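You operate a simulated robot arm through the tools that you are given. There is no shell and no other tool.

Carry out the task below with a simulated robot arm. There is one attempt and no reset: what you move stays moved.

TASK
Put things in order on the wooden bench. At the end: the grey cylinder from the wooden bench is on the white plate (marked "LOW"); the grey core piece from the wooden bench stands where the grey cylinder stood; the grey cube from the wooden bench stands on top of the black 50 mm spacer; the silver 200 g weight stands where the grey cube stood; whatever was shut is shut again. Leave all else as you found it, and nothing knocked over. Set down upright: cylinder.

The check looks at the end state, three seconds after you hand in, the way a careful person would. Anything else that was tipped, shoved, dropped, spilled or broken makes it a failure.

THE ROBOT
A 6-joint arm with a two-finger gripper, fixed in place. Base frame: the origin is on the floor under the middle of its stand, x ahead of it, y to its left, z up; the work surface is at about z = 0.86. Units: m, degrees, N and s.
With the tool pointing down near the work surface it reaches from about 0.14 to 0.68 m from the base axis. Its first joint turns from -66.0 to 66.0 degrees. Payload 2.45 kg.
The tool frame sits at the grasp point between the pads (the TCP): z along the fingers, y along the line on which they close. The tips reach 0.03 m beyond it. The gripper opens to 0.106 m; its body begins 0.079 m behind the TCP.
Orientation is that of the tool frame in the base frame, as a unit quaternion [x, y, z, w]. With the fingers straight down and closing along the base's y, the tool's x points along the base's -x, its y along +y and its z along -z.

THE INTERFACE
- The arm moves only by the tool play_rows. Its argument "series" is a list of rows, each an object (a shift or turn left out is 0, a gripper value left out holds the last) with "turn": the turn, a rotation vector about the base's x, y, z in units of 4 degrees (1.0 is 4 degrees), a list of three; "xyz": the shift along the base's x, y, z in units of 50 mm (1.0 is 50 mm), a list of three; "grip": the gripper command, from -1 (fully open) to 1 (shut), values between in proportion. In form: [{"turn": [rx, ry, rz], "xyz": [x, y, z], "grip": grip}, ...]. A call has 1 to 20 rows; each row shifts and turns the commanded pose from where the row before left it. A call with a number of a shift or a turn outside -1 to 1 is refused whole. Rows are played at 5 a second. More than 0.05 m and 8.6 degrees between two rows, or a gripper value outside its range, and nothing of the call is played. Where a pose cannot be reached the arm comes as near as it can. A force on the tool above 40 N (or 10 N above the force at the start of the call, whichever is more), or a blocked arm, ends the call early, and 0.2 s more pass. The fingers move at their own pace (about 0.153 m/s each) and stop on an object; they squeeze with about 23 N. The grip force told is the motor's: it shows also when the fingers shut on nothing. Time passes only in rows, and 0.2 s behind the last, so rows that do not move let the fingers close. It gives the time, the measured TCP pose, the force on the tool (base axes), the opening and the grip force at its end, in the units of the frame above (readings bear some noise), with the torque about the TCP (base axes, N m) and any sound that the robot's microphone picked up, and new pictures: "views" is both (left out), scene, wrist or none.
- Cameras (640 x 400 px; columns grow to the right, rows downward): "scene" is fixed at [0.0548, 0.4352, 1.3958]; the picture's right is [-0.57, -0.82, 0.00], its down [-0.58, 0.40, -0.71] and it looks along [0.59, -0.40, -0.70] (base axes); focal length 261 px, centre (320, 200). "wrist" rides on the gripper at [0.076, -0.002, -0.106] in the tool frame; the picture's right is [0.02, 1.00, 0.00], its down [-0.78, 0.02, -0.62] and it looks along [-0.62, 0.01, 0.78] (tool axes); focal length 247 px, centre (320, 200). There is no depth. A picture from a camera that has moved, and an enlarged one, comes with that camera's place and axes in the base frame and with its lens. The place of the scene camera against the robot may be out by one fixed shift of up to 0.018 m in any direction.
- enlarge(camera, box): a new picture of the part [left, top, right, bottom] of that camera's present view, enlarged. No time passes.
- sign_off(): hands the job in; it is judged then, once.

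Places have to be worked out from the pictures, the camera data and where the tool is seen. Open the gripper and draw the arm clear of the work before you hand the job in, unless the task says otherwise.

The tools are called after ">>>" as a command line: name --argument value ..., lists and objects as JSON in quotes. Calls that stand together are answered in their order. play_rows: Moves the arm, as the interface text tells. Its arguments: {"type":"object","properties":{"series":{"type":"array","items":{"type":"object","properties":{"turn":{"type":"array","items":{"type":"number"}},"xyz":{"type":"array","items":{"type":"number"}},"grip":{"type":"number"}}}},"views":{"type":"string","enum":["both","scene","wrist","none"]}},"required":["series"]} The other tools are called the same way: enlarge (camera, box) takes an enlarged picture of a part of a camera's view; sign_off () hands the job in.

At the start:

```text
time: 0.0
position: [0.3684, 0.0144, 1.1743]
ee_rot: [0.0, 1.0, 0.0, 0.001]
contact_force: [0.4, -0.7, 0.5]
ft_torque: [0.0, -0.01, 0.01]
opening: 0.1063
grip_force: 0.0
```

scene: 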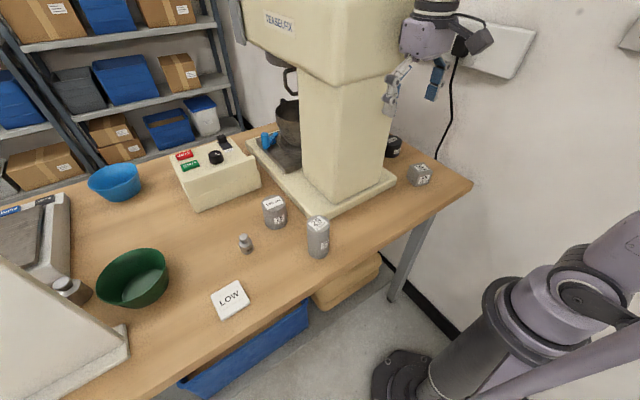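
wrist: 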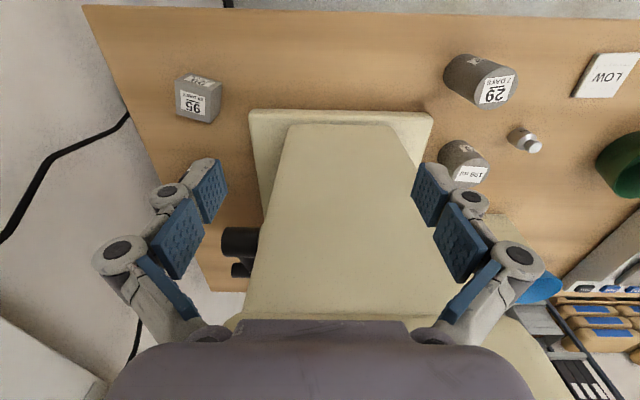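

I start by looking closely at the bench objects in both cameras before moving anything.

>>> enlarge --camera "scene" --box '[200, 170, 360, 330]'

>>> enlarge --camera "scene" --box '[340, 110, 480, 210]'

>>> enlarge --camera "wrist" --box '[400, 20, 640, 220]'

>>> enlarge --camera "wrist" --box '[140, 50, 300, 300]'

>>> enlarge --camera "scene" --box '[0, 150, 200, 400]'

>>> enlarge --camera "scene" --box '[160, 60, 320, 220]'

```text
2.50 times, centred on (280, 250) of scene
camera zoom: at [0.0548, 0.4352, 1.3958], right [-0.57, -0.82, 0.0], down [-0.58, 0.4, -0.71], along [0.59, -0.4, -0.7], focal length 653 px, centre (420, 75)
```

zoom: 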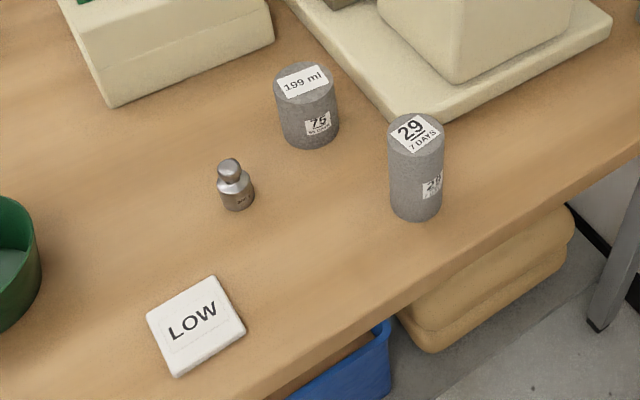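

```text
4.00 times, centred on (410, 160) of scene
camera zoom: at [0.0548, 0.4352, 1.3958], right [-0.57, -0.82, 0.0], down [-0.58, 0.4, -0.71], along [0.59, -0.4, -0.7], focal length 1045 px, centre (-40, 360)
```

zoom: 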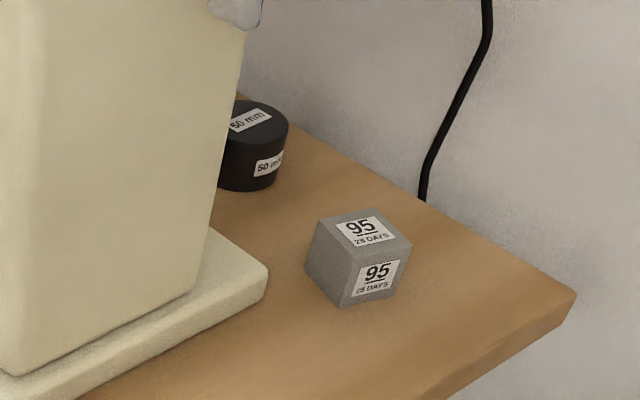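

```text
2.00 times, centred on (520, 120) of wrist
camera zoom: at [0.2916, 0.0123, 1.2816], right [-0.02, 1.0, 0.0], down [0.78, 0.02, 0.62], along [0.62, 0.01, -0.78], focal length 494 px, centre (-80, 360)
```

zoom: 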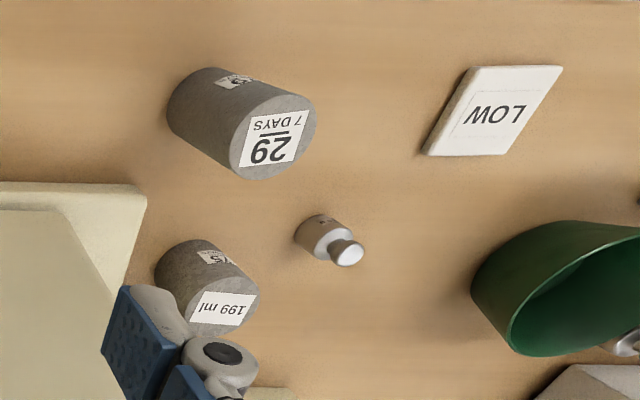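

```text
1.60 times, centred on (220, 175) of wrist
camera zoom: at [0.2916, 0.0123, 1.2816], right [-0.02, 1.0, 0.0], down [0.78, 0.02, 0.62], along [0.62, 0.01, -0.78], focal length 395 px, centre (480, 240)
```

zoom: 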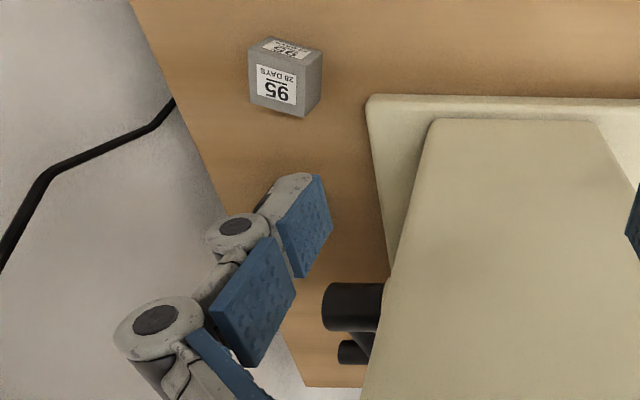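

```text
1.60 times, centred on (100, 275) of scene
camera zoom: at [0.0548, 0.4352, 1.3958], right [-0.57, -0.82, 0.0], down [-0.58, 0.4, -0.71], along [0.59, -0.4, -0.7], focal length 418 px, centre (672, 80)
```

zoom: 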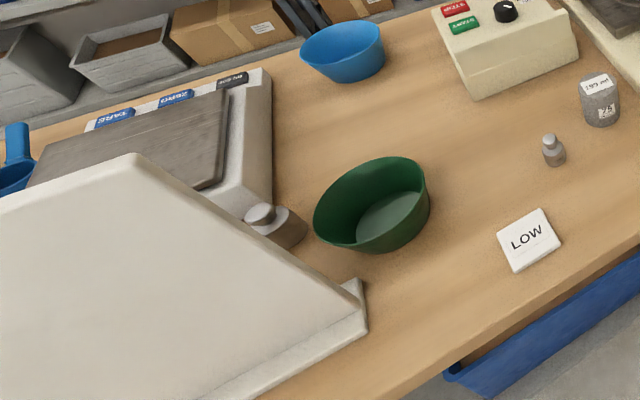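

```text
2.50 times, centred on (240, 140) of scene
camera zoom: at [0.0548, 0.4352, 1.3958], right [-0.57, -0.82, 0.0], down [-0.58, 0.4, -0.71], along [0.59, -0.4, -0.7], focal length 653 px, centre (520, 350)
```

zoom: 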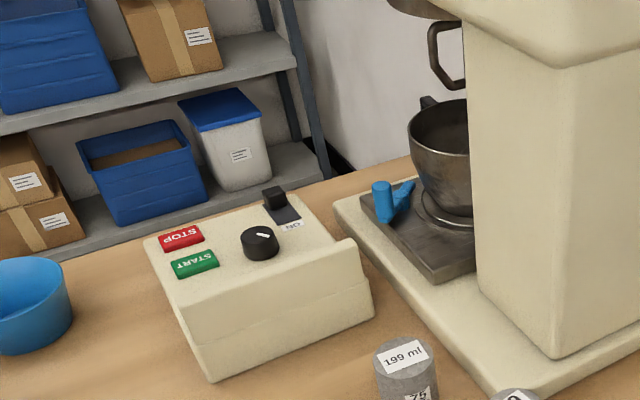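

The tall cylinder ("29 / 7 DAYS") I put at about (0.36, 0.23) and the short core ("199 ml") at (0.50, 0.27). The weight is near (0.47, 0.37), the plate (0.36, 0.45), the cube (0.40, -0.16) and the spacer (0.56, -0.22). I back away from the mixer and shift left at the same height, so the wrist camera gives me a better look.

>>> play_rows --series '[{"xyz": [-1, 0, 0], "grip": -1}, {"xyz": [-0.4, 0.6, 0]}, {"xyz": [0, 1, 0]}, {"xyz": [0, 1, 0]}, {"xyz": [0, 1, 0]}, {"xyz": [0, 1, 0]}, {"xyz": [0, 1, 0]}, {"xyz": [0, 0, 0]}]'

```text
time: 1.8
position: [0.2973, 0.2958, 1.1741]
ee_rot: [0.0, 1.0, -0.001, 0.0]
contact_force: [-0.5, -0.9, -0.1]
ft_torque: [0.01, -0.01, -0.03]
opening: 0.106
grip_force: 0.2
camera wrist: at [0.2207, 0.2933, 1.2819], right [-0.02, 1.0, 0.0], down [0.78, 0.02, 0.62], along [0.62, 0.01, -0.78], focal length 247 px, centre (320, 200)
```

scene: 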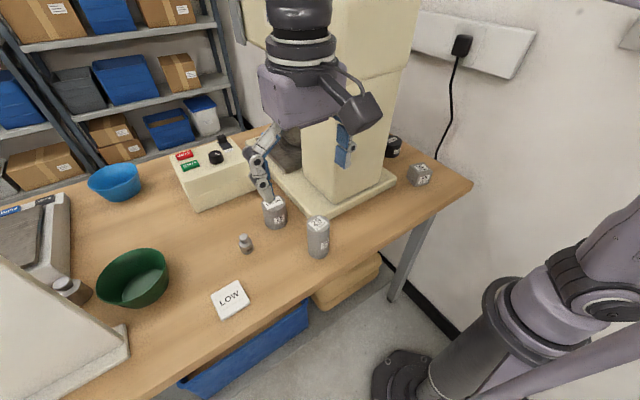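
wrist: 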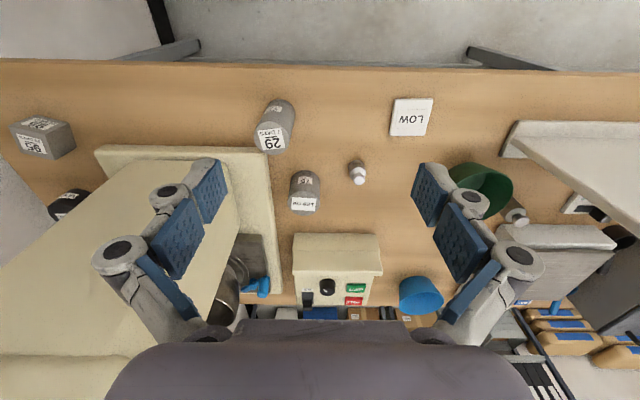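

This view shows every bench object at once. I enlarge it to measure positions and read the labels.

>>> enlarge --camera "wrist" --box '[240, 80, 440, 220]'

>>> enlarge --camera "wrist" --box '[0, 90, 160, 250]'

>>> enlarge --camera "wrist" --box '[420, 100, 640, 300]'

>>> enlarge --camera "scene" --box '[225, 220, 265, 265]'

```text
2.86 times, centred on (340, 150) of wrist
camera zoom: at [0.2207, 0.2933, 1.2819], right [-0.02, 1.0, 0.0], down [0.78, 0.02, 0.62], along [0.62, 0.01, -0.78], focal length 706 px, centre (263, 343)
```

zoom: 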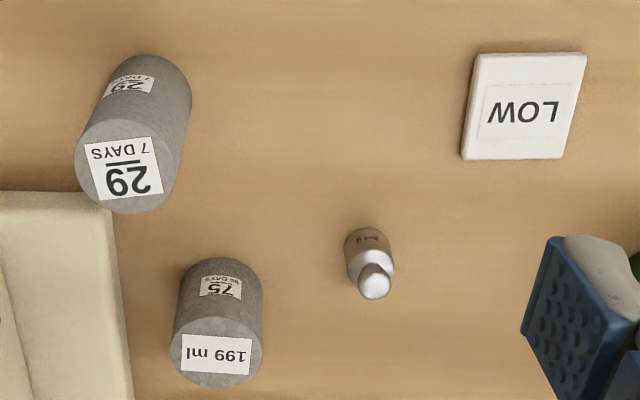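

```text
2.50 times, centred on (80, 170) of wrist
camera zoom: at [0.2207, 0.2933, 1.2819], right [-0.02, 1.0, 0.0], down [0.78, 0.02, 0.62], along [0.62, 0.01, -0.78], focal length 617 px, centre (920, 275)
```

zoom: 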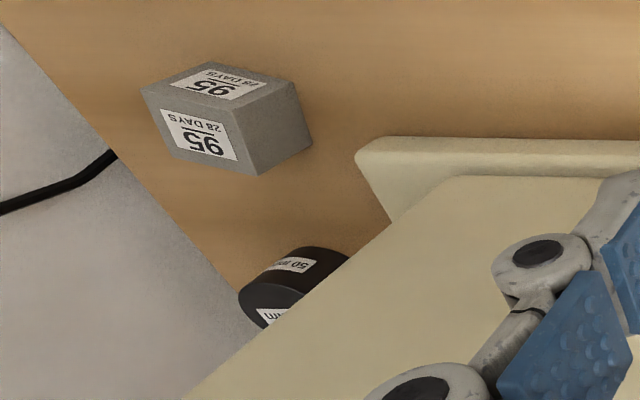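

```text
2.00 times, centred on (530, 200) of wrist
camera zoom: at [0.2207, 0.2933, 1.2819], right [-0.02, 1.0, 0.0], down [0.78, 0.02, 0.62], along [0.62, 0.01, -0.78], focal length 494 px, centre (-100, 200)
```

zoom: 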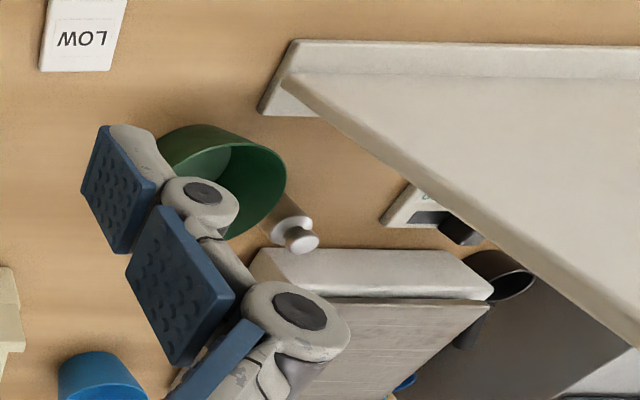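

```text
8.89 times, centred on (245, 242) of scene
camera zoom: at [0.0548, 0.4352, 1.3958], right [-0.57, -0.82, 0.0], down [-0.58, 0.4, -0.71], along [0.59, -0.4, -0.7], focal length 2322 px, centre (987, -178)
```

zoom: 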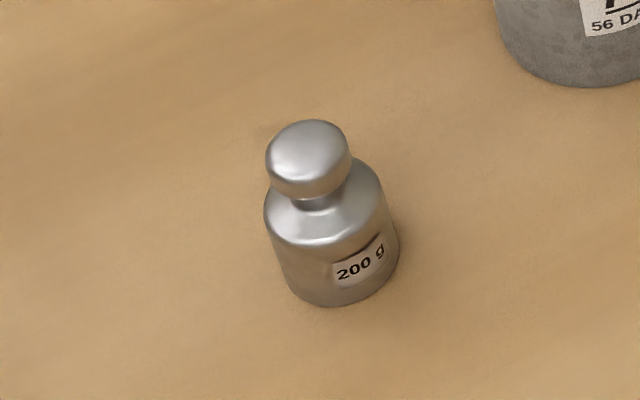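

The weight by the plate reads "200 g", and the tall one ("29") is the cylinder with the 199 ml piece as the core. From this picture I get: cylinder (0.368, 0.226), core (0.508, 0.268), weight (0.470, 0.369), plate centre (0.368, 0.449). I move above the cylinder with the fingers open and check the alignment.

>>> play_rows --series '[{"xyz": [0.285, -0.28, -0.4]}, {"xyz": [0.285, -0.28, -0.4]}, {"xyz": [0.285, -0.28, -0.4]}, {"xyz": [0.285, -0.28, -0.4]}, {"xyz": [0.285, -0.28, -0.5]}, {"xyz": [0, 0, -0.2]}, {"xyz": [0, 0, 0]}]'

```text
time: 3.4
position: [0.3693, 0.226, 1.0589]
ee_rot: [0.001, 1.0, 0.0, 0.0]
contact_force: [0.6, -0.3, -0.5]
ft_torque: [0.03, -0.04, -0.03]
opening: 0.1061
grip_force: 0.2
camera wrist: at [0.292, 0.2228, 1.1672], right [-0.02, 1.0, 0.0], down [0.78, 0.02, 0.62], along [0.62, 0.01, -0.78], focal length 247 px, centre (320, 200)
```

scene: 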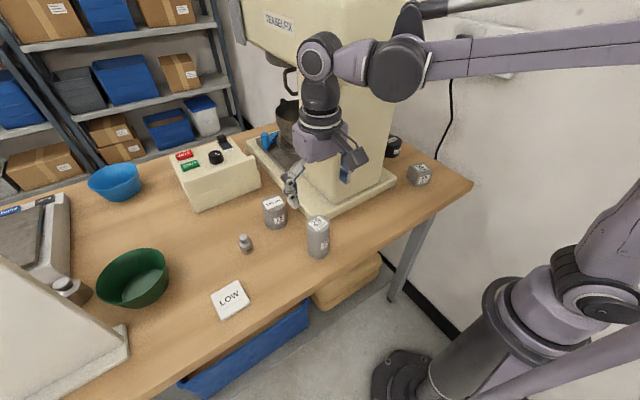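
wrist: 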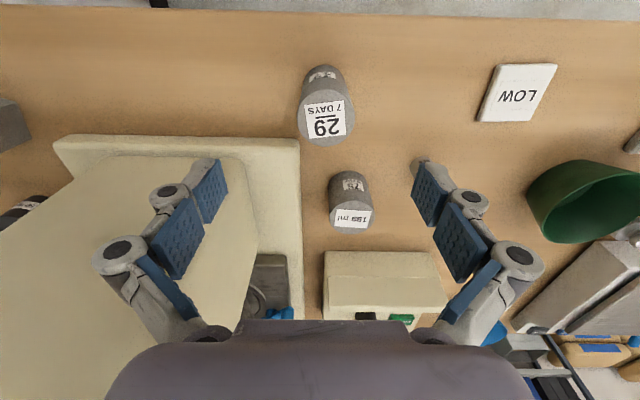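

The cylinder top looks centred close to where I predicted. I zoom in to refine before descending.

>>> enlarge --camera "wrist" --box '[270, 50, 390, 240]'

>>> enlarge --camera "wrist" --box '[460, 50, 580, 130]'

```text
2.11 times, centred on (330, 145) of wrist
camera zoom: at [0.292, 0.2228, 1.1672], right [-0.02, 1.0, 0.0], down [0.78, 0.02, 0.62], along [0.62, 0.01, -0.78], focal length 520 px, centre (299, 316)
```

zoom: 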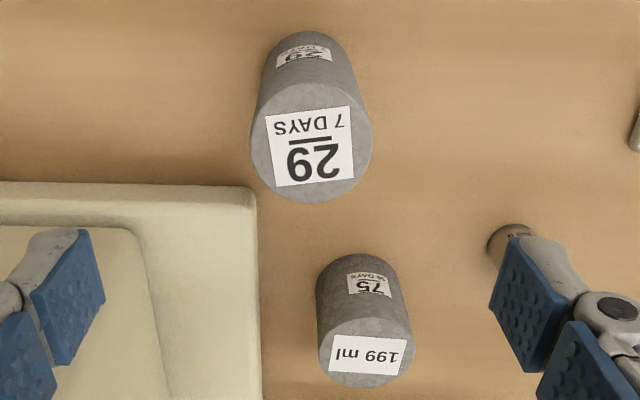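

```text
5.00 times, centred on (520, 90) of wrist
camera zoom: at [0.292, 0.2228, 1.1672], right [-0.02, 1.0, 0.0], down [0.78, 0.02, 0.62], along [0.62, 0.01, -0.78], focal length 1235 px, centre (-680, 750)
```

zoom: 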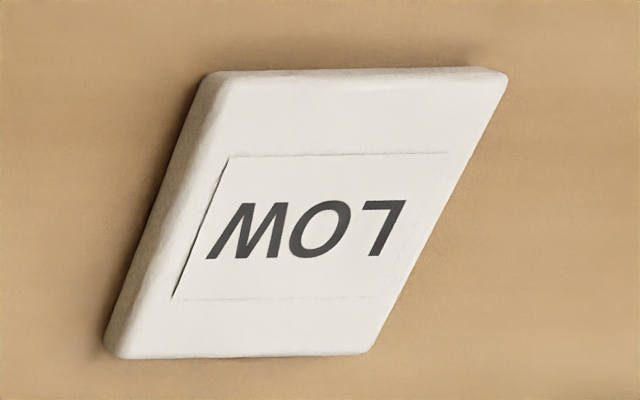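

Refined cylinder centre is (0.368, 0.228). I nudge slightly in y and descend to a TCP height of about 0.915, mid-cylinder, with the gripper still open.

>>> play_rows --series '[{"xyz": [-0.02, 0.04, -0.4]}, {"xyz": [0, 0, -0.5]}, {"xyz": [0, 0, -0.5]}, {"xyz": [0, 0, -0.5]}, {"xyz": [0, 0, -0.5]}, {"xyz": [0, 0, -0.48]}, {"xyz": [0, 0, 0]}]'

```text
time: 5.0
position: [0.3688, 0.2264, 0.9145]
ee_rot: [0.0, 1.0, 0.0, 0.0]
contact_force: [-0.5, 0.6, -0.1]
ft_torque: [-0.01, 0.0, 0.04]
opening: 0.1058
grip_force: 0.0
camera wrist: at [0.2917, 0.2242, 1.0226], right [-0.02, 1.0, 0.0], down [0.78, 0.02, 0.62], along [0.62, 0.01, -0.78], focal length 247 px, centre (320, 200)
```

scene: 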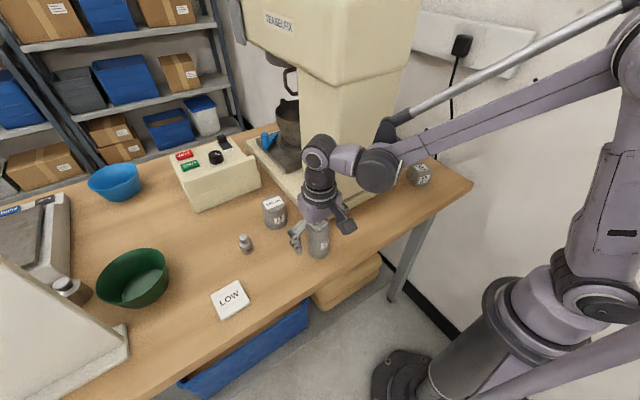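
wrist: 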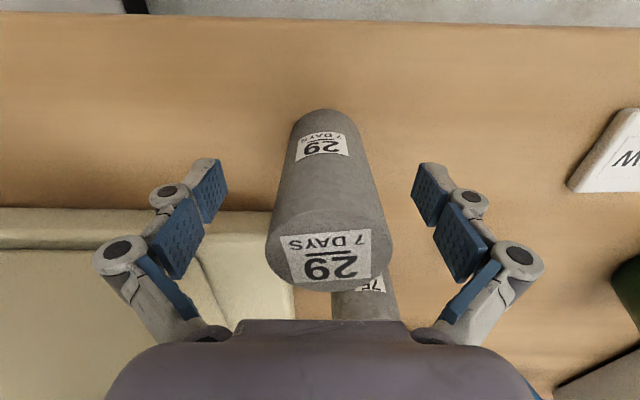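

The fingers straddle the cylinder; it sits about 3 mm toward +y of the finger centre. I shift by that and close.

>>> play_rows --series '[{"xyz": [0, 0.05, 0]}, {"xyz": [0, 0, 0]}, {"xyz": [0, 0, 0], "grip": 1}, {"xyz": [0, 0, 0]}, {"xyz": [0, 0, 0]}, {"xyz": [0, 0, 0]}]'

```text
time: 6.4
position: [0.3697, 0.2293, 0.9162]
ee_rot: [0.0, 1.0, 0.0, 0.001]
contact_force: [1.3, 3.5, 16.0]
ft_torque: [0.08, 0.02, 0.06]
opening: 0.0494
grip_force: 22.6
camera wrist: at [0.2919, 0.2271, 1.0233], right [-0.02, 1.0, 0.0], down [0.78, 0.02, 0.62], along [0.62, 0.01, -0.78], focal length 247 px, centre (320, 200)
```

scene: 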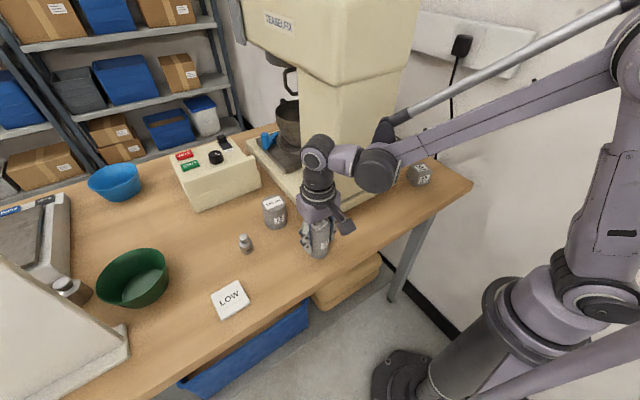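
wrist: 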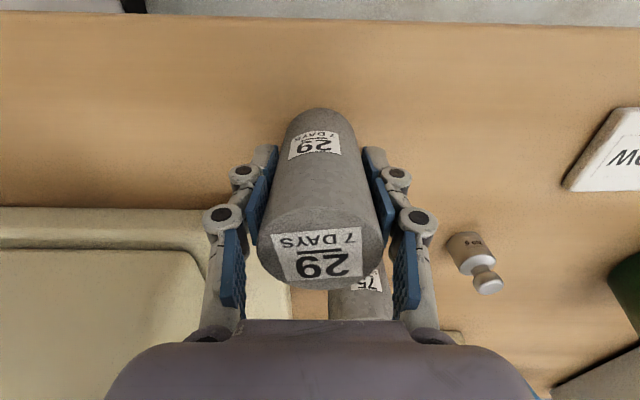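

Grip holds at a 49 mm opening, which matches the cylinder. I lift 60 mm gently and check that it's held.

>>> play_rows --series '[{"xyz": [0, 0, 0.2]}, {"xyz": [0, 0, 0.3]}, {"xyz": [0, 0, 0.4]}, {"xyz": [0, 0, 0.3]}, {"xyz": [0, 0, 0]}]'

```text
time: 7.6
position: [0.37, 0.2291, 0.976]
ee_rot: [0.0, 1.0, 0.0, 0.0]
contact_force: [0.1, 0.2, -4.7]
ft_torque: [0.02, 0.0, -0.02]
opening: 0.0496
grip_force: 22.8
camera wrist: at [0.2923, 0.2264, 1.0827], right [-0.02, 1.0, 0.0], down [0.78, 0.02, 0.62], along [0.62, 0.01, -0.78], focal length 247 px, centre (320, 200)
```

scene: 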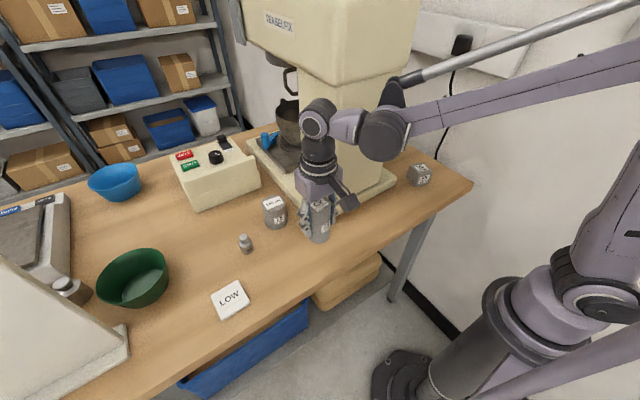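
wrist: 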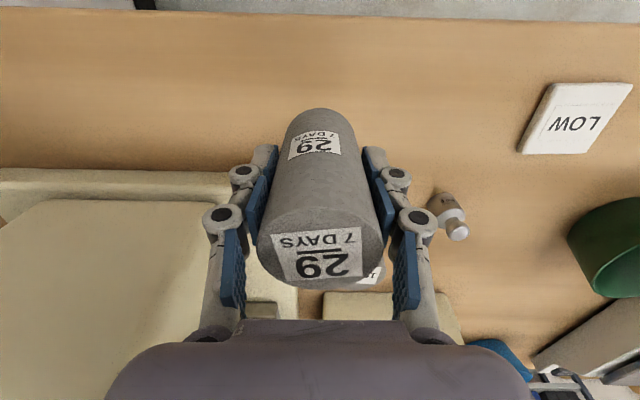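

The cylinder is held (about 4.7 N). The plate centre works out at about (0.369, 0.449), so I carry the cylinder along +y to above it.

>>> play_rows --series '[{"xyz": [0, 0.3, 0]}, {"xyz": [0, 0.6, 0]}, {"xyz": [0, 0.7, 0]}, {"xyz": [0, 0.7, 0]}, {"xyz": [0, 0.7, 0]}, {"xyz": [0, 0.7, 0]}, {"xyz": [0, 0.5, 0]}, {"xyz": [0, 0.2, 0]}, {"xyz": [0, 0, 0]}, {"xyz": [0, 0, 0]}]'

```text
time: 9.8
position: [0.3696, 0.4495, 0.9754]
ee_rot: [0.001, 1.0, 0.0, 0.0]
contact_force: [0.7, -0.5, -4.3]
ft_torque: [-0.01, 0.0, 0.0]
opening: 0.0493
grip_force: 23.4
camera wrist: at [0.2923, 0.4469, 1.0833], right [-0.02, 1.0, 0.0], down [0.78, 0.02, 0.62], along [0.62, 0.01, -0.78], focal length 247 px, centre (320, 200)
```

scene: 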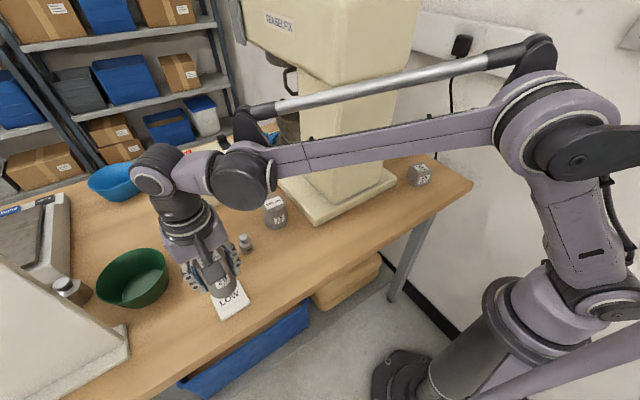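
wrist: 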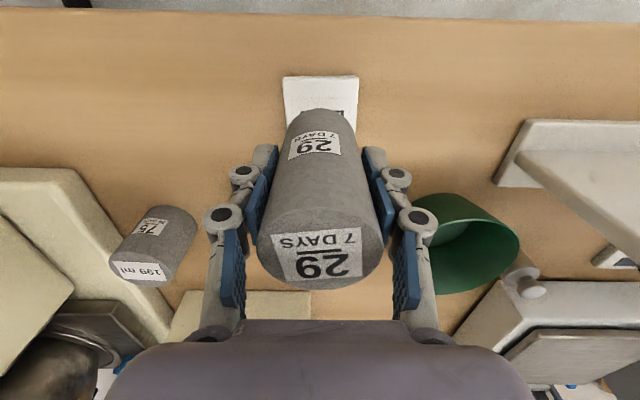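

The cylinder is over the plate, with the plate edges symmetric around it. I lower most of the way, leaving a small gap, then finish in small steps while watching the force.

>>> play_rows --series '[{"xyz": [-0.01, -0.01, -0.2]}, {"xyz": [0, 0, -0.3]}, {"xyz": [0, 0, -0.2]}, {"xyz": [0, 0, -0.14]}, {"xyz": [0, 0, 0]}, {"xyz": [0, 0, 0]}]'

>>> enlarge --camera "scene" --box '[170, 220, 290, 330]'

```text
time: 11.2
position: [0.368, 0.4479, 0.9333]
ee_rot: [0.0, 1.0, 0.001, 0.0]
contact_force: [0.1, -0.1, -3.7]
ft_torque: [-0.01, 0.0, 0.0]
opening: 0.0496
grip_force: 22.7
camera wrist: at [0.2908, 0.4465, 1.0412], right [-0.02, 1.0, 0.0], down [0.78, 0.02, 0.62], along [0.62, 0.01, -0.78], focal length 247 px, centre (320, 200)
```

scene: 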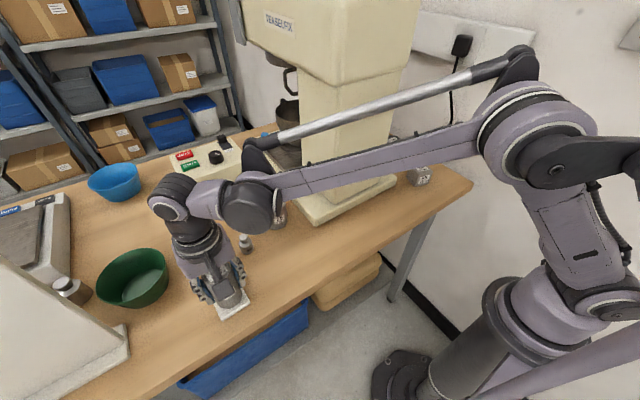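
wrist: 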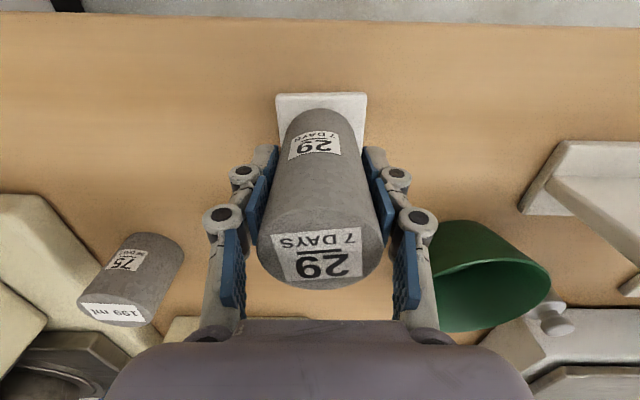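

```text
3.64 times, centred on (230, 275) of scene
camera zoom: at [0.0549, 0.4353, 1.3958], right [-0.57, -0.82, 0.0], down [-0.58, 0.4, -0.71], along [0.59, -0.4, -0.7], focal length 950 px, centre (647, -73)
```

zoom: 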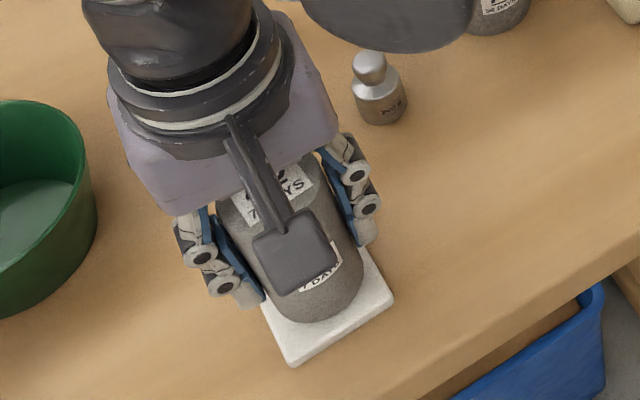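

The cylinder sits centred above the plate, with similar white margins all round. I inch down in 1–2 mm steps.

>>> play_rows --series '[{"xyz": [0.03, 0.01, -0.04]}, {"xyz": [0, 0, -0.04]}, {"xyz": [0, 0, -0.04]}, {"xyz": [0, 0, 0]}]' --views "none"

```text
time: 12.2
position: [0.3708, 0.4497, 0.9274]
ee_rot: [0.0, 1.0, 0.0, 0.0]
contact_force: [-0.2, 0.7, -3.8]
ft_torque: [-0.05, 0.04, 0.0]
opening: 0.0493
grip_force: 22.5
```

No contact yet (still about -4 N). I continue down in 1 mm steps.

>>> play_rows --series '[{"xyz": [0, 0, -0.02]}, {"xyz": [0, 0, -0.02]}, {"xyz": [0, 0, 0]}]' --views "none"

```text
time: 13.0
position: [0.3691, 0.4489, 0.9245]
ee_rot: [0.0, 1.0, 0.001, 0.0]
contact_force: [1.9, 2.1, 17.4]
ft_torque: [0.08, -0.13, 0.06]
opening: 0.0498
grip_force: 22.8
```

Contact at about 17 N: the cylinder is on the plate. I relieve the pressure slightly and open partway.

>>> play_rows --series '[{"xyz": [0, 0, 0.02]}, {"xyz": [0, 0, 0]}, {"xyz": [0, 0, 0], "grip": 0.0}, {"xyz": [0, 0, 0], "grip": -0.4}, {"xyz": [0, 0, 0]}, {"xyz": [0, 0, 0]}]'

>>> enlarge --camera "wrist" --box '[220, 80, 420, 300]'

```text
time: 14.4
position: [0.3701, 0.4488, 0.9252]
ee_rot: [0.0, 1.0, 0.0, 0.0]
contact_force: [0.4, -0.5, -0.1]
ft_torque: [-0.01, -0.04, -0.02]
opening: 0.0744
grip_force: 0.1
camera wrist: at [0.2925, 0.4473, 1.0333], right [-0.02, 1.0, 0.0], down [0.78, 0.02, 0.62], along [0.62, 0.01, -0.78], focal length 247 px, centre (320, 200)
```

scene: 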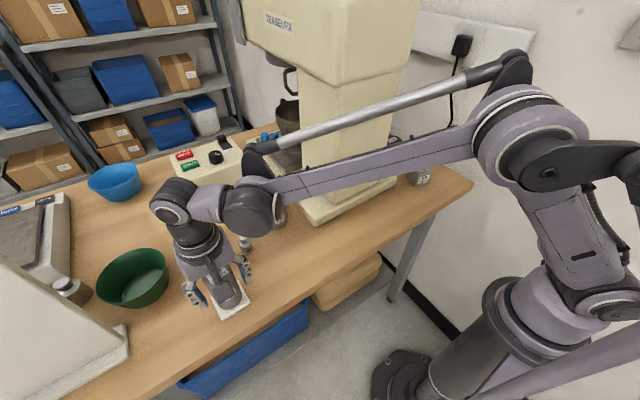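
wrist: 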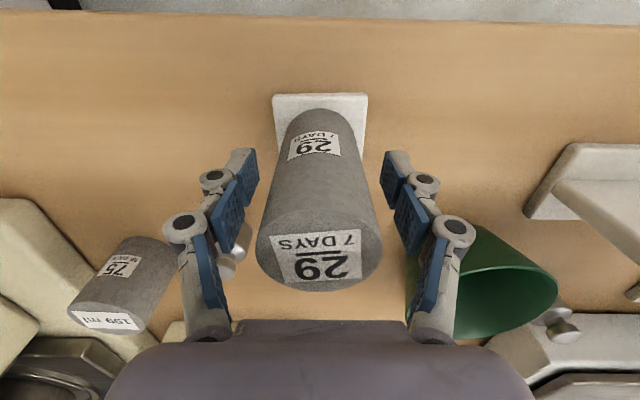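

```text
1.82 times, centred on (320, 190) of wrist
camera zoom: at [0.2925, 0.4473, 1.0333], right [-0.02, 1.0, 0.0], down [0.78, 0.02, 0.62], along [0.62, 0.01, -0.78], focal length 449 px, centre (320, 218)
```

zoom: 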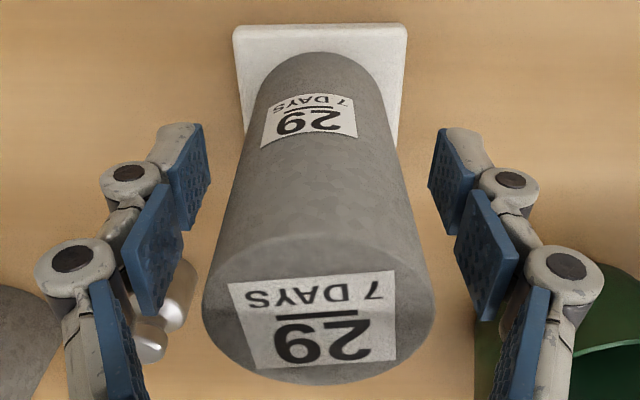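

The cylinder stands upright on the plate, with margin on every side. I rise straight up to clear it.

>>> play_rows --series '[{"xyz": [0, 0, 0.2]}, {"xyz": [0, 0, 0.5]}, {"xyz": [0, 0, 0.8]}, {"xyz": [0, 0, 0.8]}, {"xyz": [0, 0, 0.6]}, {"xyz": [0, 0, 0], "grip": -0.6}]'

>>> enlarge --camera "wrist" --box '[220, 40, 420, 190]'

```text
time: 15.8
position: [0.3683, 0.4483, 1.0713]
ee_rot: [-0.001, 1.0, 0.0, -0.001]
contact_force: [0.7, -0.1, -1.3]
ft_torque: [-0.03, 0.0, -0.01]
opening: 0.0847
grip_force: 0.1
camera wrist: at [0.2906, 0.4449, 1.1788], right [-0.02, 1.0, 0.0], down [0.78, 0.02, 0.62], along [0.62, 0.01, -0.78], focal length 247 px, centre (320, 200)
```

scene: 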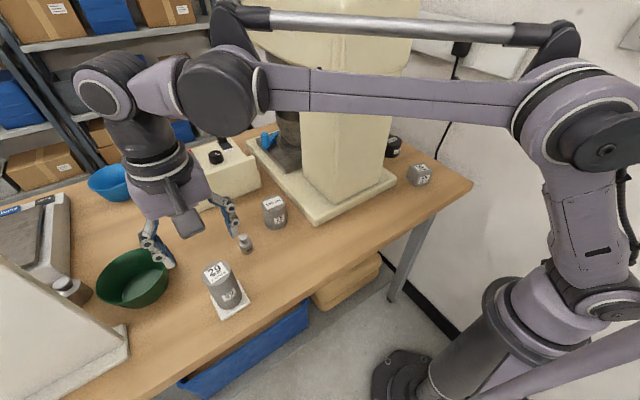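
wrist: 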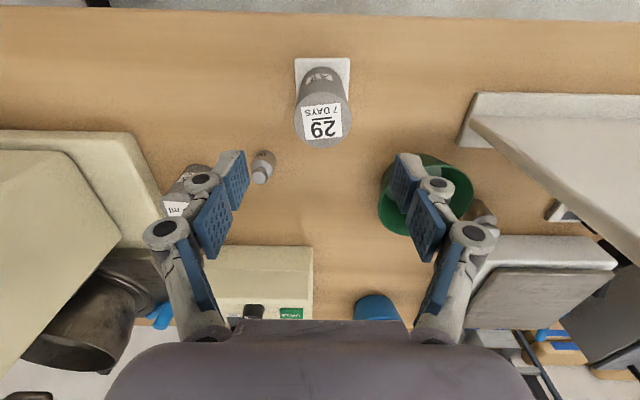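

```text
2.67 times, centred on (320, 115) of wrist
camera zoom: at [0.2906, 0.4449, 1.1788], right [-0.02, 1.0, 0.0], down [0.78, 0.02, 0.62], along [0.62, 0.01, -0.78], focal length 659 px, centre (320, 427)
```

zoom: 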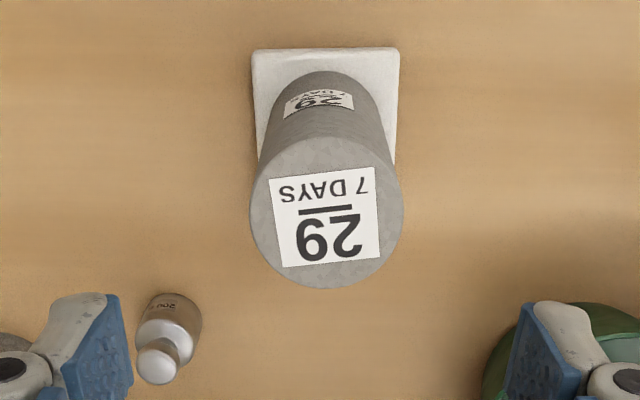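

The cylinder is cleanly placed. Next I fly at height to above the core piece at about (0.508, 0.268).

>>> play_rows --series '[{"xyz": [0.2, -0.3, 0]}, {"xyz": [0.45, -0.6, 0]}, {"xyz": [0.5, -0.65, 0]}, {"xyz": [0.5, -0.65, 0]}, {"xyz": [0.5, -0.65, 0]}, {"xyz": [0.45, -0.55, 0]}, {"xyz": [0.2, -0.21, 0]}, {"xyz": [0, 0, 0]}]'

>>> enlarge --camera "wrist" --box '[240, 60, 400, 200]'

```text
time: 17.6
position: [0.5093, 0.2684, 1.0703]
ee_rot: [-0.001, 1.0, 0.001, 0.0]
contact_force: [0.0, 0.3, 0.0]
ft_torque: [0.02, 0.01, -0.01]
opening: 0.0848
grip_force: 0.2
camera wrist: at [0.4322, 0.2662, 1.1775], right [-0.02, 1.0, 0.0], down [0.78, 0.02, 0.62], along [0.62, 0.01, -0.78], focal length 247 px, centre (320, 200)
```

scene: 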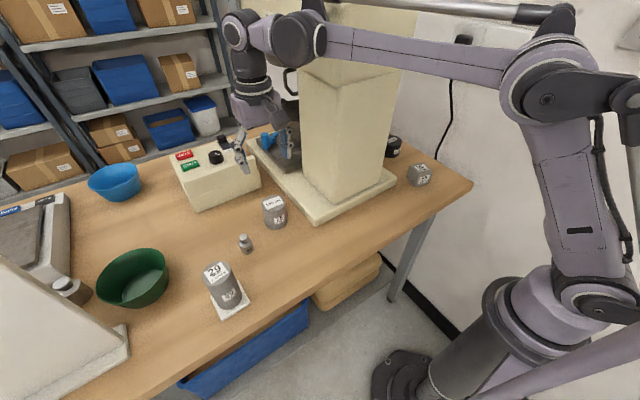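
wrist: 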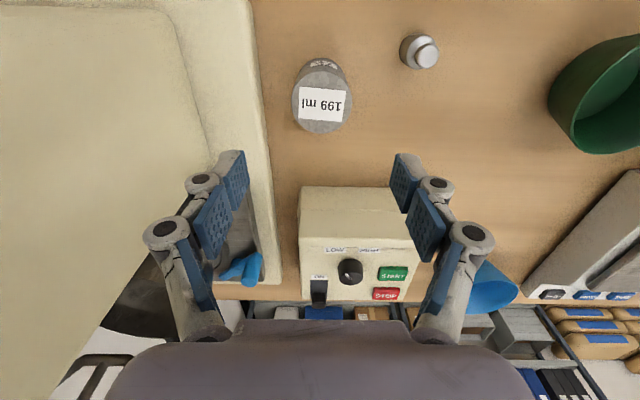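

```text
2.86 times, centred on (320, 130) of wrist
camera zoom: at [0.4322, 0.2662, 1.1775], right [-0.02, 1.0, 0.0], down [0.78, 0.02, 0.62], along [0.62, 0.01, -0.78], focal length 706 px, centre (320, 400)
```

zoom: 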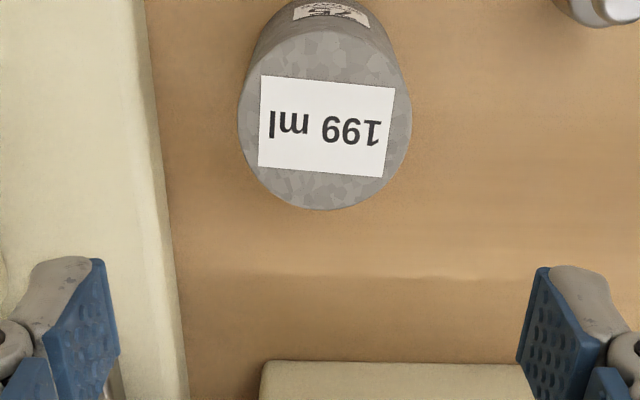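

Core centre confirmed at (0.508, 0.268), under the gripper. I narrow the fingers slightly, to stay clear of the mixer base at y≈0.20, and descend to z≈0.92.

>>> play_rows --series '[{"xyz": [-0.01, 0.01, -0.3], "grip": -0.5}, {"xyz": [0, 0, -0.5]}, {"xyz": [0, 0, -0.6]}, {"xyz": [0, 0, -0.6]}, {"xyz": [0, 0, -0.5]}, {"xyz": [0, 0, -0.3]}, {"xyz": [0, 0, -0.2]}, {"xyz": [0, 0, 0]}]'

```text
time: 19.4
position: [0.5104, 0.2704, 0.9199]
ee_rot: [0.0, 1.0, 0.0, 0.0]
contact_force: [0.4, -0.5, 0.0]
ft_torque: [0.01, -0.03, 0.01]
opening: 0.0796
grip_force: 0.1
camera wrist: at [0.4334, 0.2675, 1.0277], right [-0.02, 1.0, 0.0], down [0.78, 0.02, 0.62], along [0.62, 0.01, -0.78], focal length 247 px, centre (320, 200)
```

scene: 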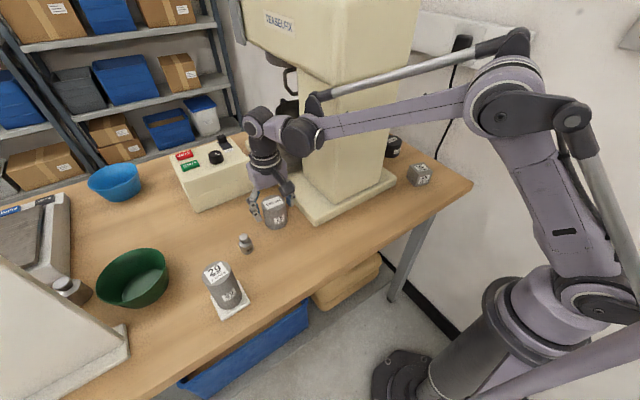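
wrist: 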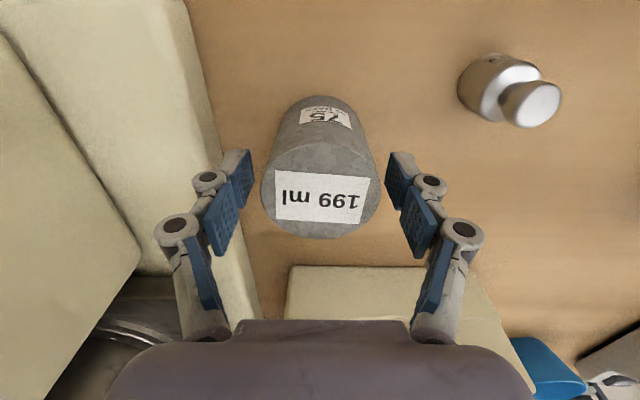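

The core is centred between the fingers with no contact. I close the gripper.

>>> play_rows --series '[{"xyz": [0, 0, 0], "grip": 1}, {"xyz": [0, 0, 0]}, {"xyz": [0, 0, 0]}, {"xyz": [0, 0, 0]}]' --views "wrist"

```text
time: 20.4
position: [0.5107, 0.2708, 0.9208]
ee_rot: [0.0, 1.0, 0.001, 0.0]
contact_force: [0.2, 1.1, 0.0]
ft_torque: [0.07, -0.05, 0.04]
opening: 0.0595
grip_force: 23.2
camera wrist: at [0.4334, 0.2676, 1.028], right [-0.02, 1.0, 0.0], down [0.78, 0.02, 0.62], along [0.62, 0.01, -0.78], focal length 247 px, centre (320, 200)
```

wrist: 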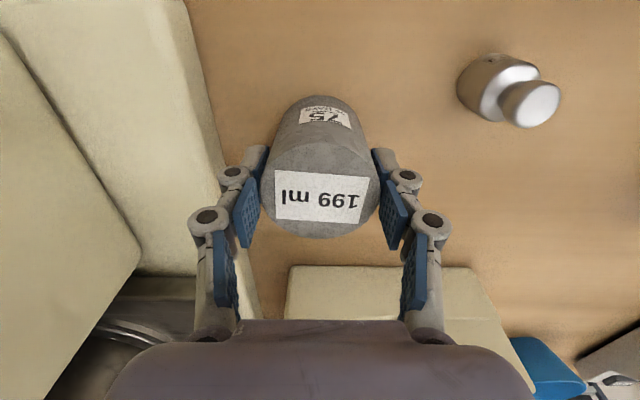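

Firm grip on the core at 59.5 mm. I lift 45 mm, move back in -x at y≈0.27 to stay away from the mixer head, then over to the cylinder's old spot at (0.368, 0.228).

>>> play_rows --series '[{"xyz": [0, 0, 0.2]}, {"xyz": [0, 0, 0.35]}, {"xyz": [0, 0, 0.35]}, {"xyz": [-0.3, 0, 0]}, {"xyz": [-0.5, 0, 0]}, {"xyz": [-0.6, 0, 0]}, {"xyz": [-0.6, 0, 0]}, {"xyz": [-0.5, -0.1, 0]}, {"xyz": [-0.31, -0.3, 0]}, {"xyz": [0, -0.3, 0]}, {"xyz": [0, -0.13, 0]}, {"xyz": [0, 0, 0]}, {"xyz": [0, 0, 0]}]'

>>> enlarge --camera "scene" --box '[250, 170, 390, 290]'

```text
time: 23.2
position: [0.3686, 0.228, 0.9659]
ee_rot: [0.001, 1.0, -0.001, 0.0]
contact_force: [0.2, 0.3, -4.2]
ft_torque: [0.03, 0.02, 0.01]
opening: 0.0593
grip_force: 22.7
camera wrist: at [0.2915, 0.2252, 1.0737], right [-0.02, 1.0, 0.0], down [0.78, 0.02, 0.62], along [0.62, 0.01, -0.78], focal length 247 px, centre (320, 200)
```

scene: 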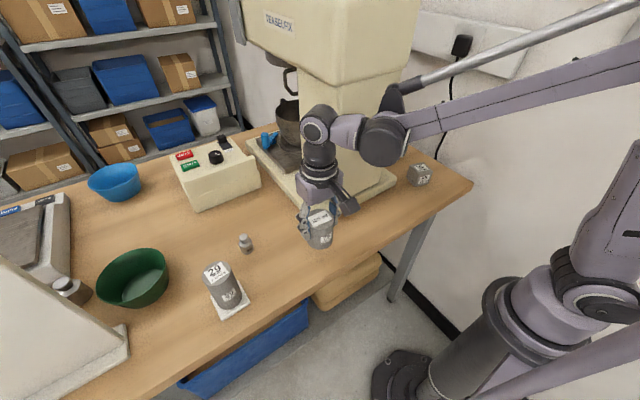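
wrist: 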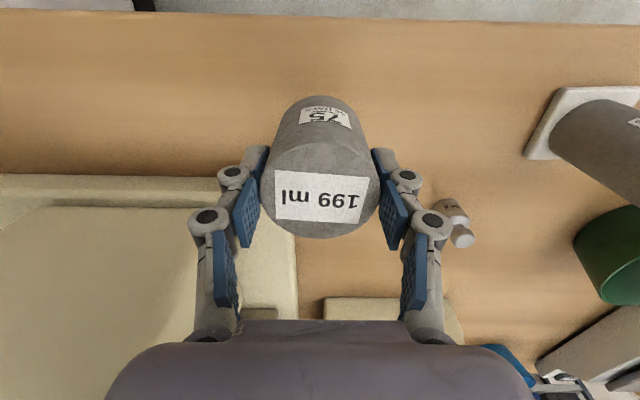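

```text
3.33 times, centred on (320, 230) of scene
camera zoom: at [0.0549, 0.4352, 1.3958], right [-0.57, -0.82, 0.0], down [-0.58, 0.4, -0.71], along [0.59, -0.4, -0.7], focal length 871 px, centre (320, 100)
```

zoom: 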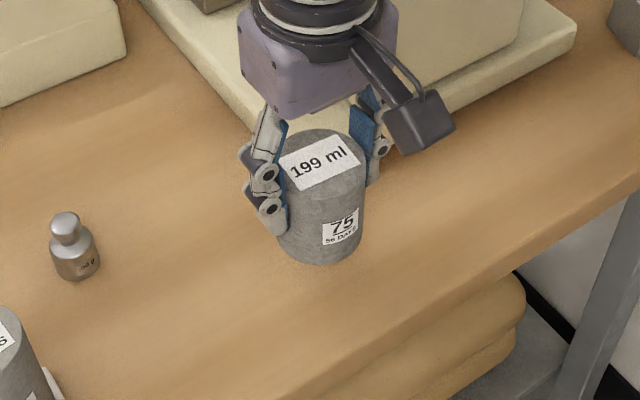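

The core is held (about 4.2 N) and is over the cylinder's old spot. I lower it to about 5 mm above the bench, then in small steps.

>>> play_rows --series '[{"xyz": [0.03, 0.02, -0.2]}, {"xyz": [0, 0, -0.3]}, {"xyz": [0, 0, -0.2]}, {"xyz": [0, 0, -0.1]}, {"xyz": [0, 0, -0.02]}, {"xyz": [0, 0, 0]}]' --views "none"

>>> play_rows --series '[{"xyz": [0, 0, -0.03]}, {"xyz": [0, 0, -0.03]}, {"xyz": [0, 0, 0]}]' --views "none"

```text
time: 24.6
position: [0.3704, 0.229, 0.9246]
ee_rot: [0.0, 1.0, 0.001, 0.0]
contact_force: [0.0, -0.1, -5.0]
ft_torque: [-0.01, 0.02, 0.01]
opening: 0.0593
grip_force: 23.1
```

```text
time: 25.4
position: [0.3695, 0.2284, 0.9225]
ee_rot: [0.0, 1.0, 0.0, 0.0]
contact_force: [-0.5, 0.0, -5.3]
ft_torque: [-0.02, 0.0, 0.02]
opening: 0.0594
grip_force: 23.6
```

Still hanging free at z≈0.922; contact should come near 0.921. I step down 1 mm at a time.

>>> play_rows --series '[{"xyz": [0, 0, -0.02]}, {"xyz": [0, 0, -0.02]}, {"xyz": [0, 0, 0]}]' --views "none"

```text
time: 26.2
position: [0.37, 0.2274, 0.9209]
ee_rot: [-0.001, 1.0, 0.0, 0.0]
contact_force: [-1.5, 1.8, 11.3]
ft_torque: [0.01, -0.05, 0.01]
opening: 0.0592
grip_force: 23.2
```

The core is on the bench (+11 N). I relieve slightly and open to about 80 mm.

>>> play_rows --series '[{"xyz": [0, 0, 0.01]}, {"xyz": [0, 0, 0]}, {"xyz": [0, 0, 0], "grip": -0.2}, {"xyz": [0, 0, 0], "grip": -0.55}, {"xyz": [0, 0, 0]}, {"xyz": [0, 0, 0]}]'

```text
time: 27.6
position: [0.3709, 0.229, 0.9198]
ee_rot: [0.0, 1.0, 0.0, -0.001]
contact_force: [-0.2, -0.3, 0.2]
ft_torque: [-0.02, -0.01, 0.0]
opening: 0.0818
grip_force: 0.1
camera wrist: at [0.2934, 0.2261, 1.028], right [-0.02, 1.0, 0.0], down [0.78, 0.02, 0.62], along [0.62, 0.01, -0.78], focal length 247 px, centre (320, 200)
```

scene: 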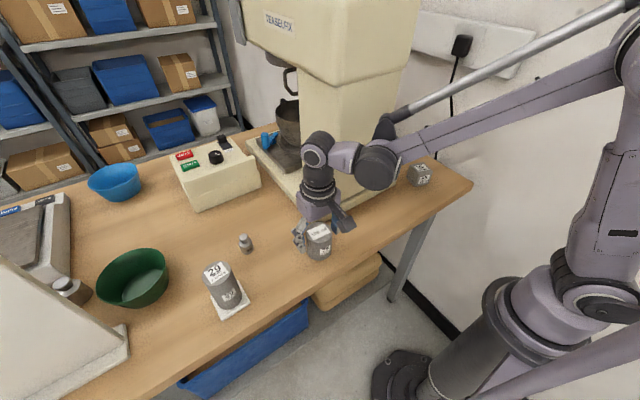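
wrist: 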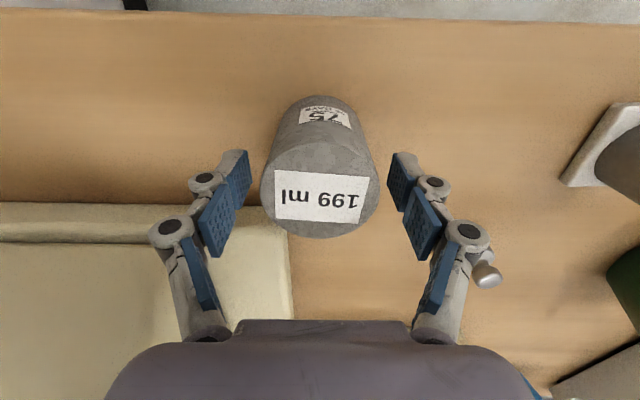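

The core stands where the cylinder was. I rise clear, retreat to x≈0.30 and swing along -y in front of the mixer toward the cube.

>>> play_rows --series '[{"xyz": [0, 0, 0.2]}, {"xyz": [0, 0, 0.5]}, {"xyz": [0, 0, 0.8]}, {"xyz": [0, 0, 0.8]}, {"xyz": [-0.3, 0, 0.5]}, {"xyz": [-0.6, -0.2, 0.3]}, {"xyz": [-0.4, -0.7, 0], "grip": -1}, {"xyz": [0, -0.9, 0]}, {"xyz": [0, -0.9, 0]}, {"xyz": [0, -0.9, 0]}, {"xyz": [0, -0.9, 0]}, {"xyz": [0, -0.9, 0]}, {"xyz": [0, -0.9, 0]}, {"xyz": [0, -0.7, 0]}, {"xyz": [0.2, -0.5, 0]}, {"xyz": [0, 0, 0]}]'

```text
time: 31.0
position: [0.316, -0.1467, 1.0747]
ee_rot: [0.001, 1.0, 0.0, 0.0]
contact_force: [-0.1, 0.6, -0.3]
ft_torque: [-0.01, -0.02, 0.02]
opening: 0.1062
grip_force: 0.0
camera wrist: at [0.2386, -0.1502, 1.1827], right [-0.02, 1.0, 0.0], down [0.78, 0.02, 0.62], along [0.62, 0.01, -0.78], focal length 247 px, centre (320, 200)
```

scene: 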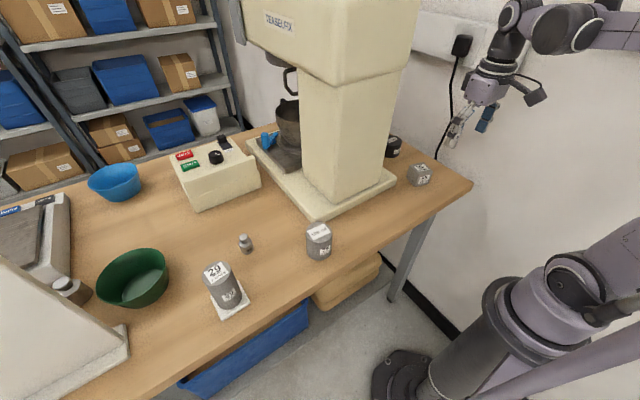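
wrist: 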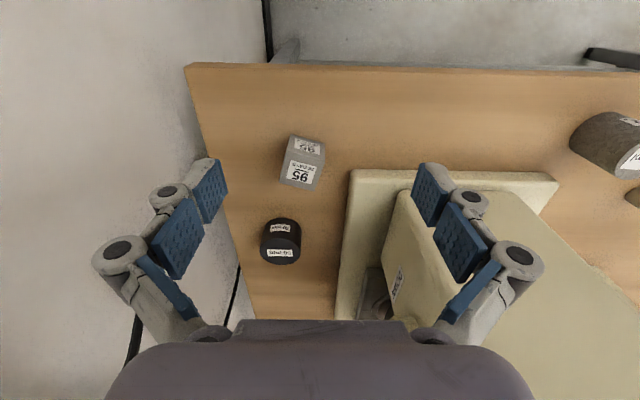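

The core looks right in the scene view. Now I zoom in on the cube and spacer to measure their positions and yaw.

>>> enlarge --camera "wrist" --box '[240, 120, 350, 200]'

>>> enlarge --camera "wrist" --box '[230, 200, 430, 320]'

>>> enlarge --camera "scene" --box '[370, 120, 480, 210]'

```text
5.00 times, centred on (295, 160) of wrist
camera zoom: at [0.2386, -0.1502, 1.1827], right [-0.02, 1.0, 0.0], down [0.78, 0.02, 0.62], along [0.62, 0.01, -0.78], focal length 1235 px, centre (445, 400)
```

zoom: 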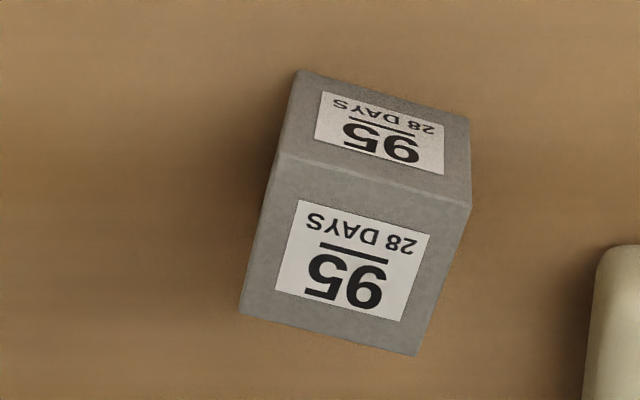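

```text
3.20 times, centred on (330, 260) of wrist
camera zoom: at [0.2386, -0.1502, 1.1827], right [-0.02, 1.0, 0.0], down [0.78, 0.02, 0.62], along [0.62, 0.01, -0.78], focal length 790 px, centre (288, 8)
```

zoom: 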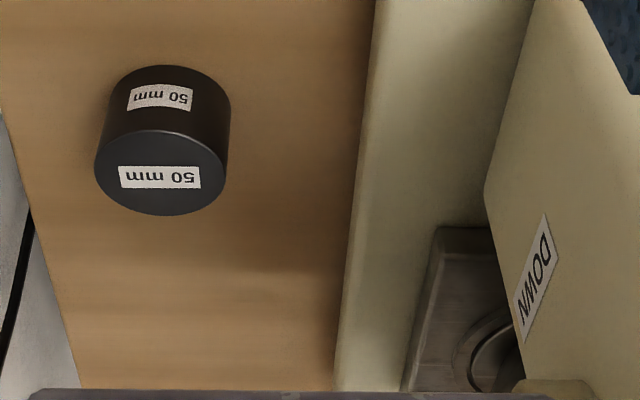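

```text
4.44 times, centred on (425, 165) of scene
camera zoom: at [0.0548, 0.4352, 1.3958], right [-0.57, -0.82, 0.0], down [-0.58, 0.4, -0.71], along [0.59, -0.4, -0.7], focal length 1161 px, centre (-147, 356)
```

zoom: 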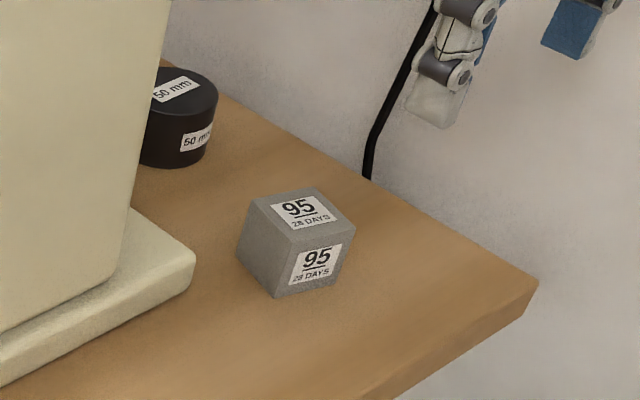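

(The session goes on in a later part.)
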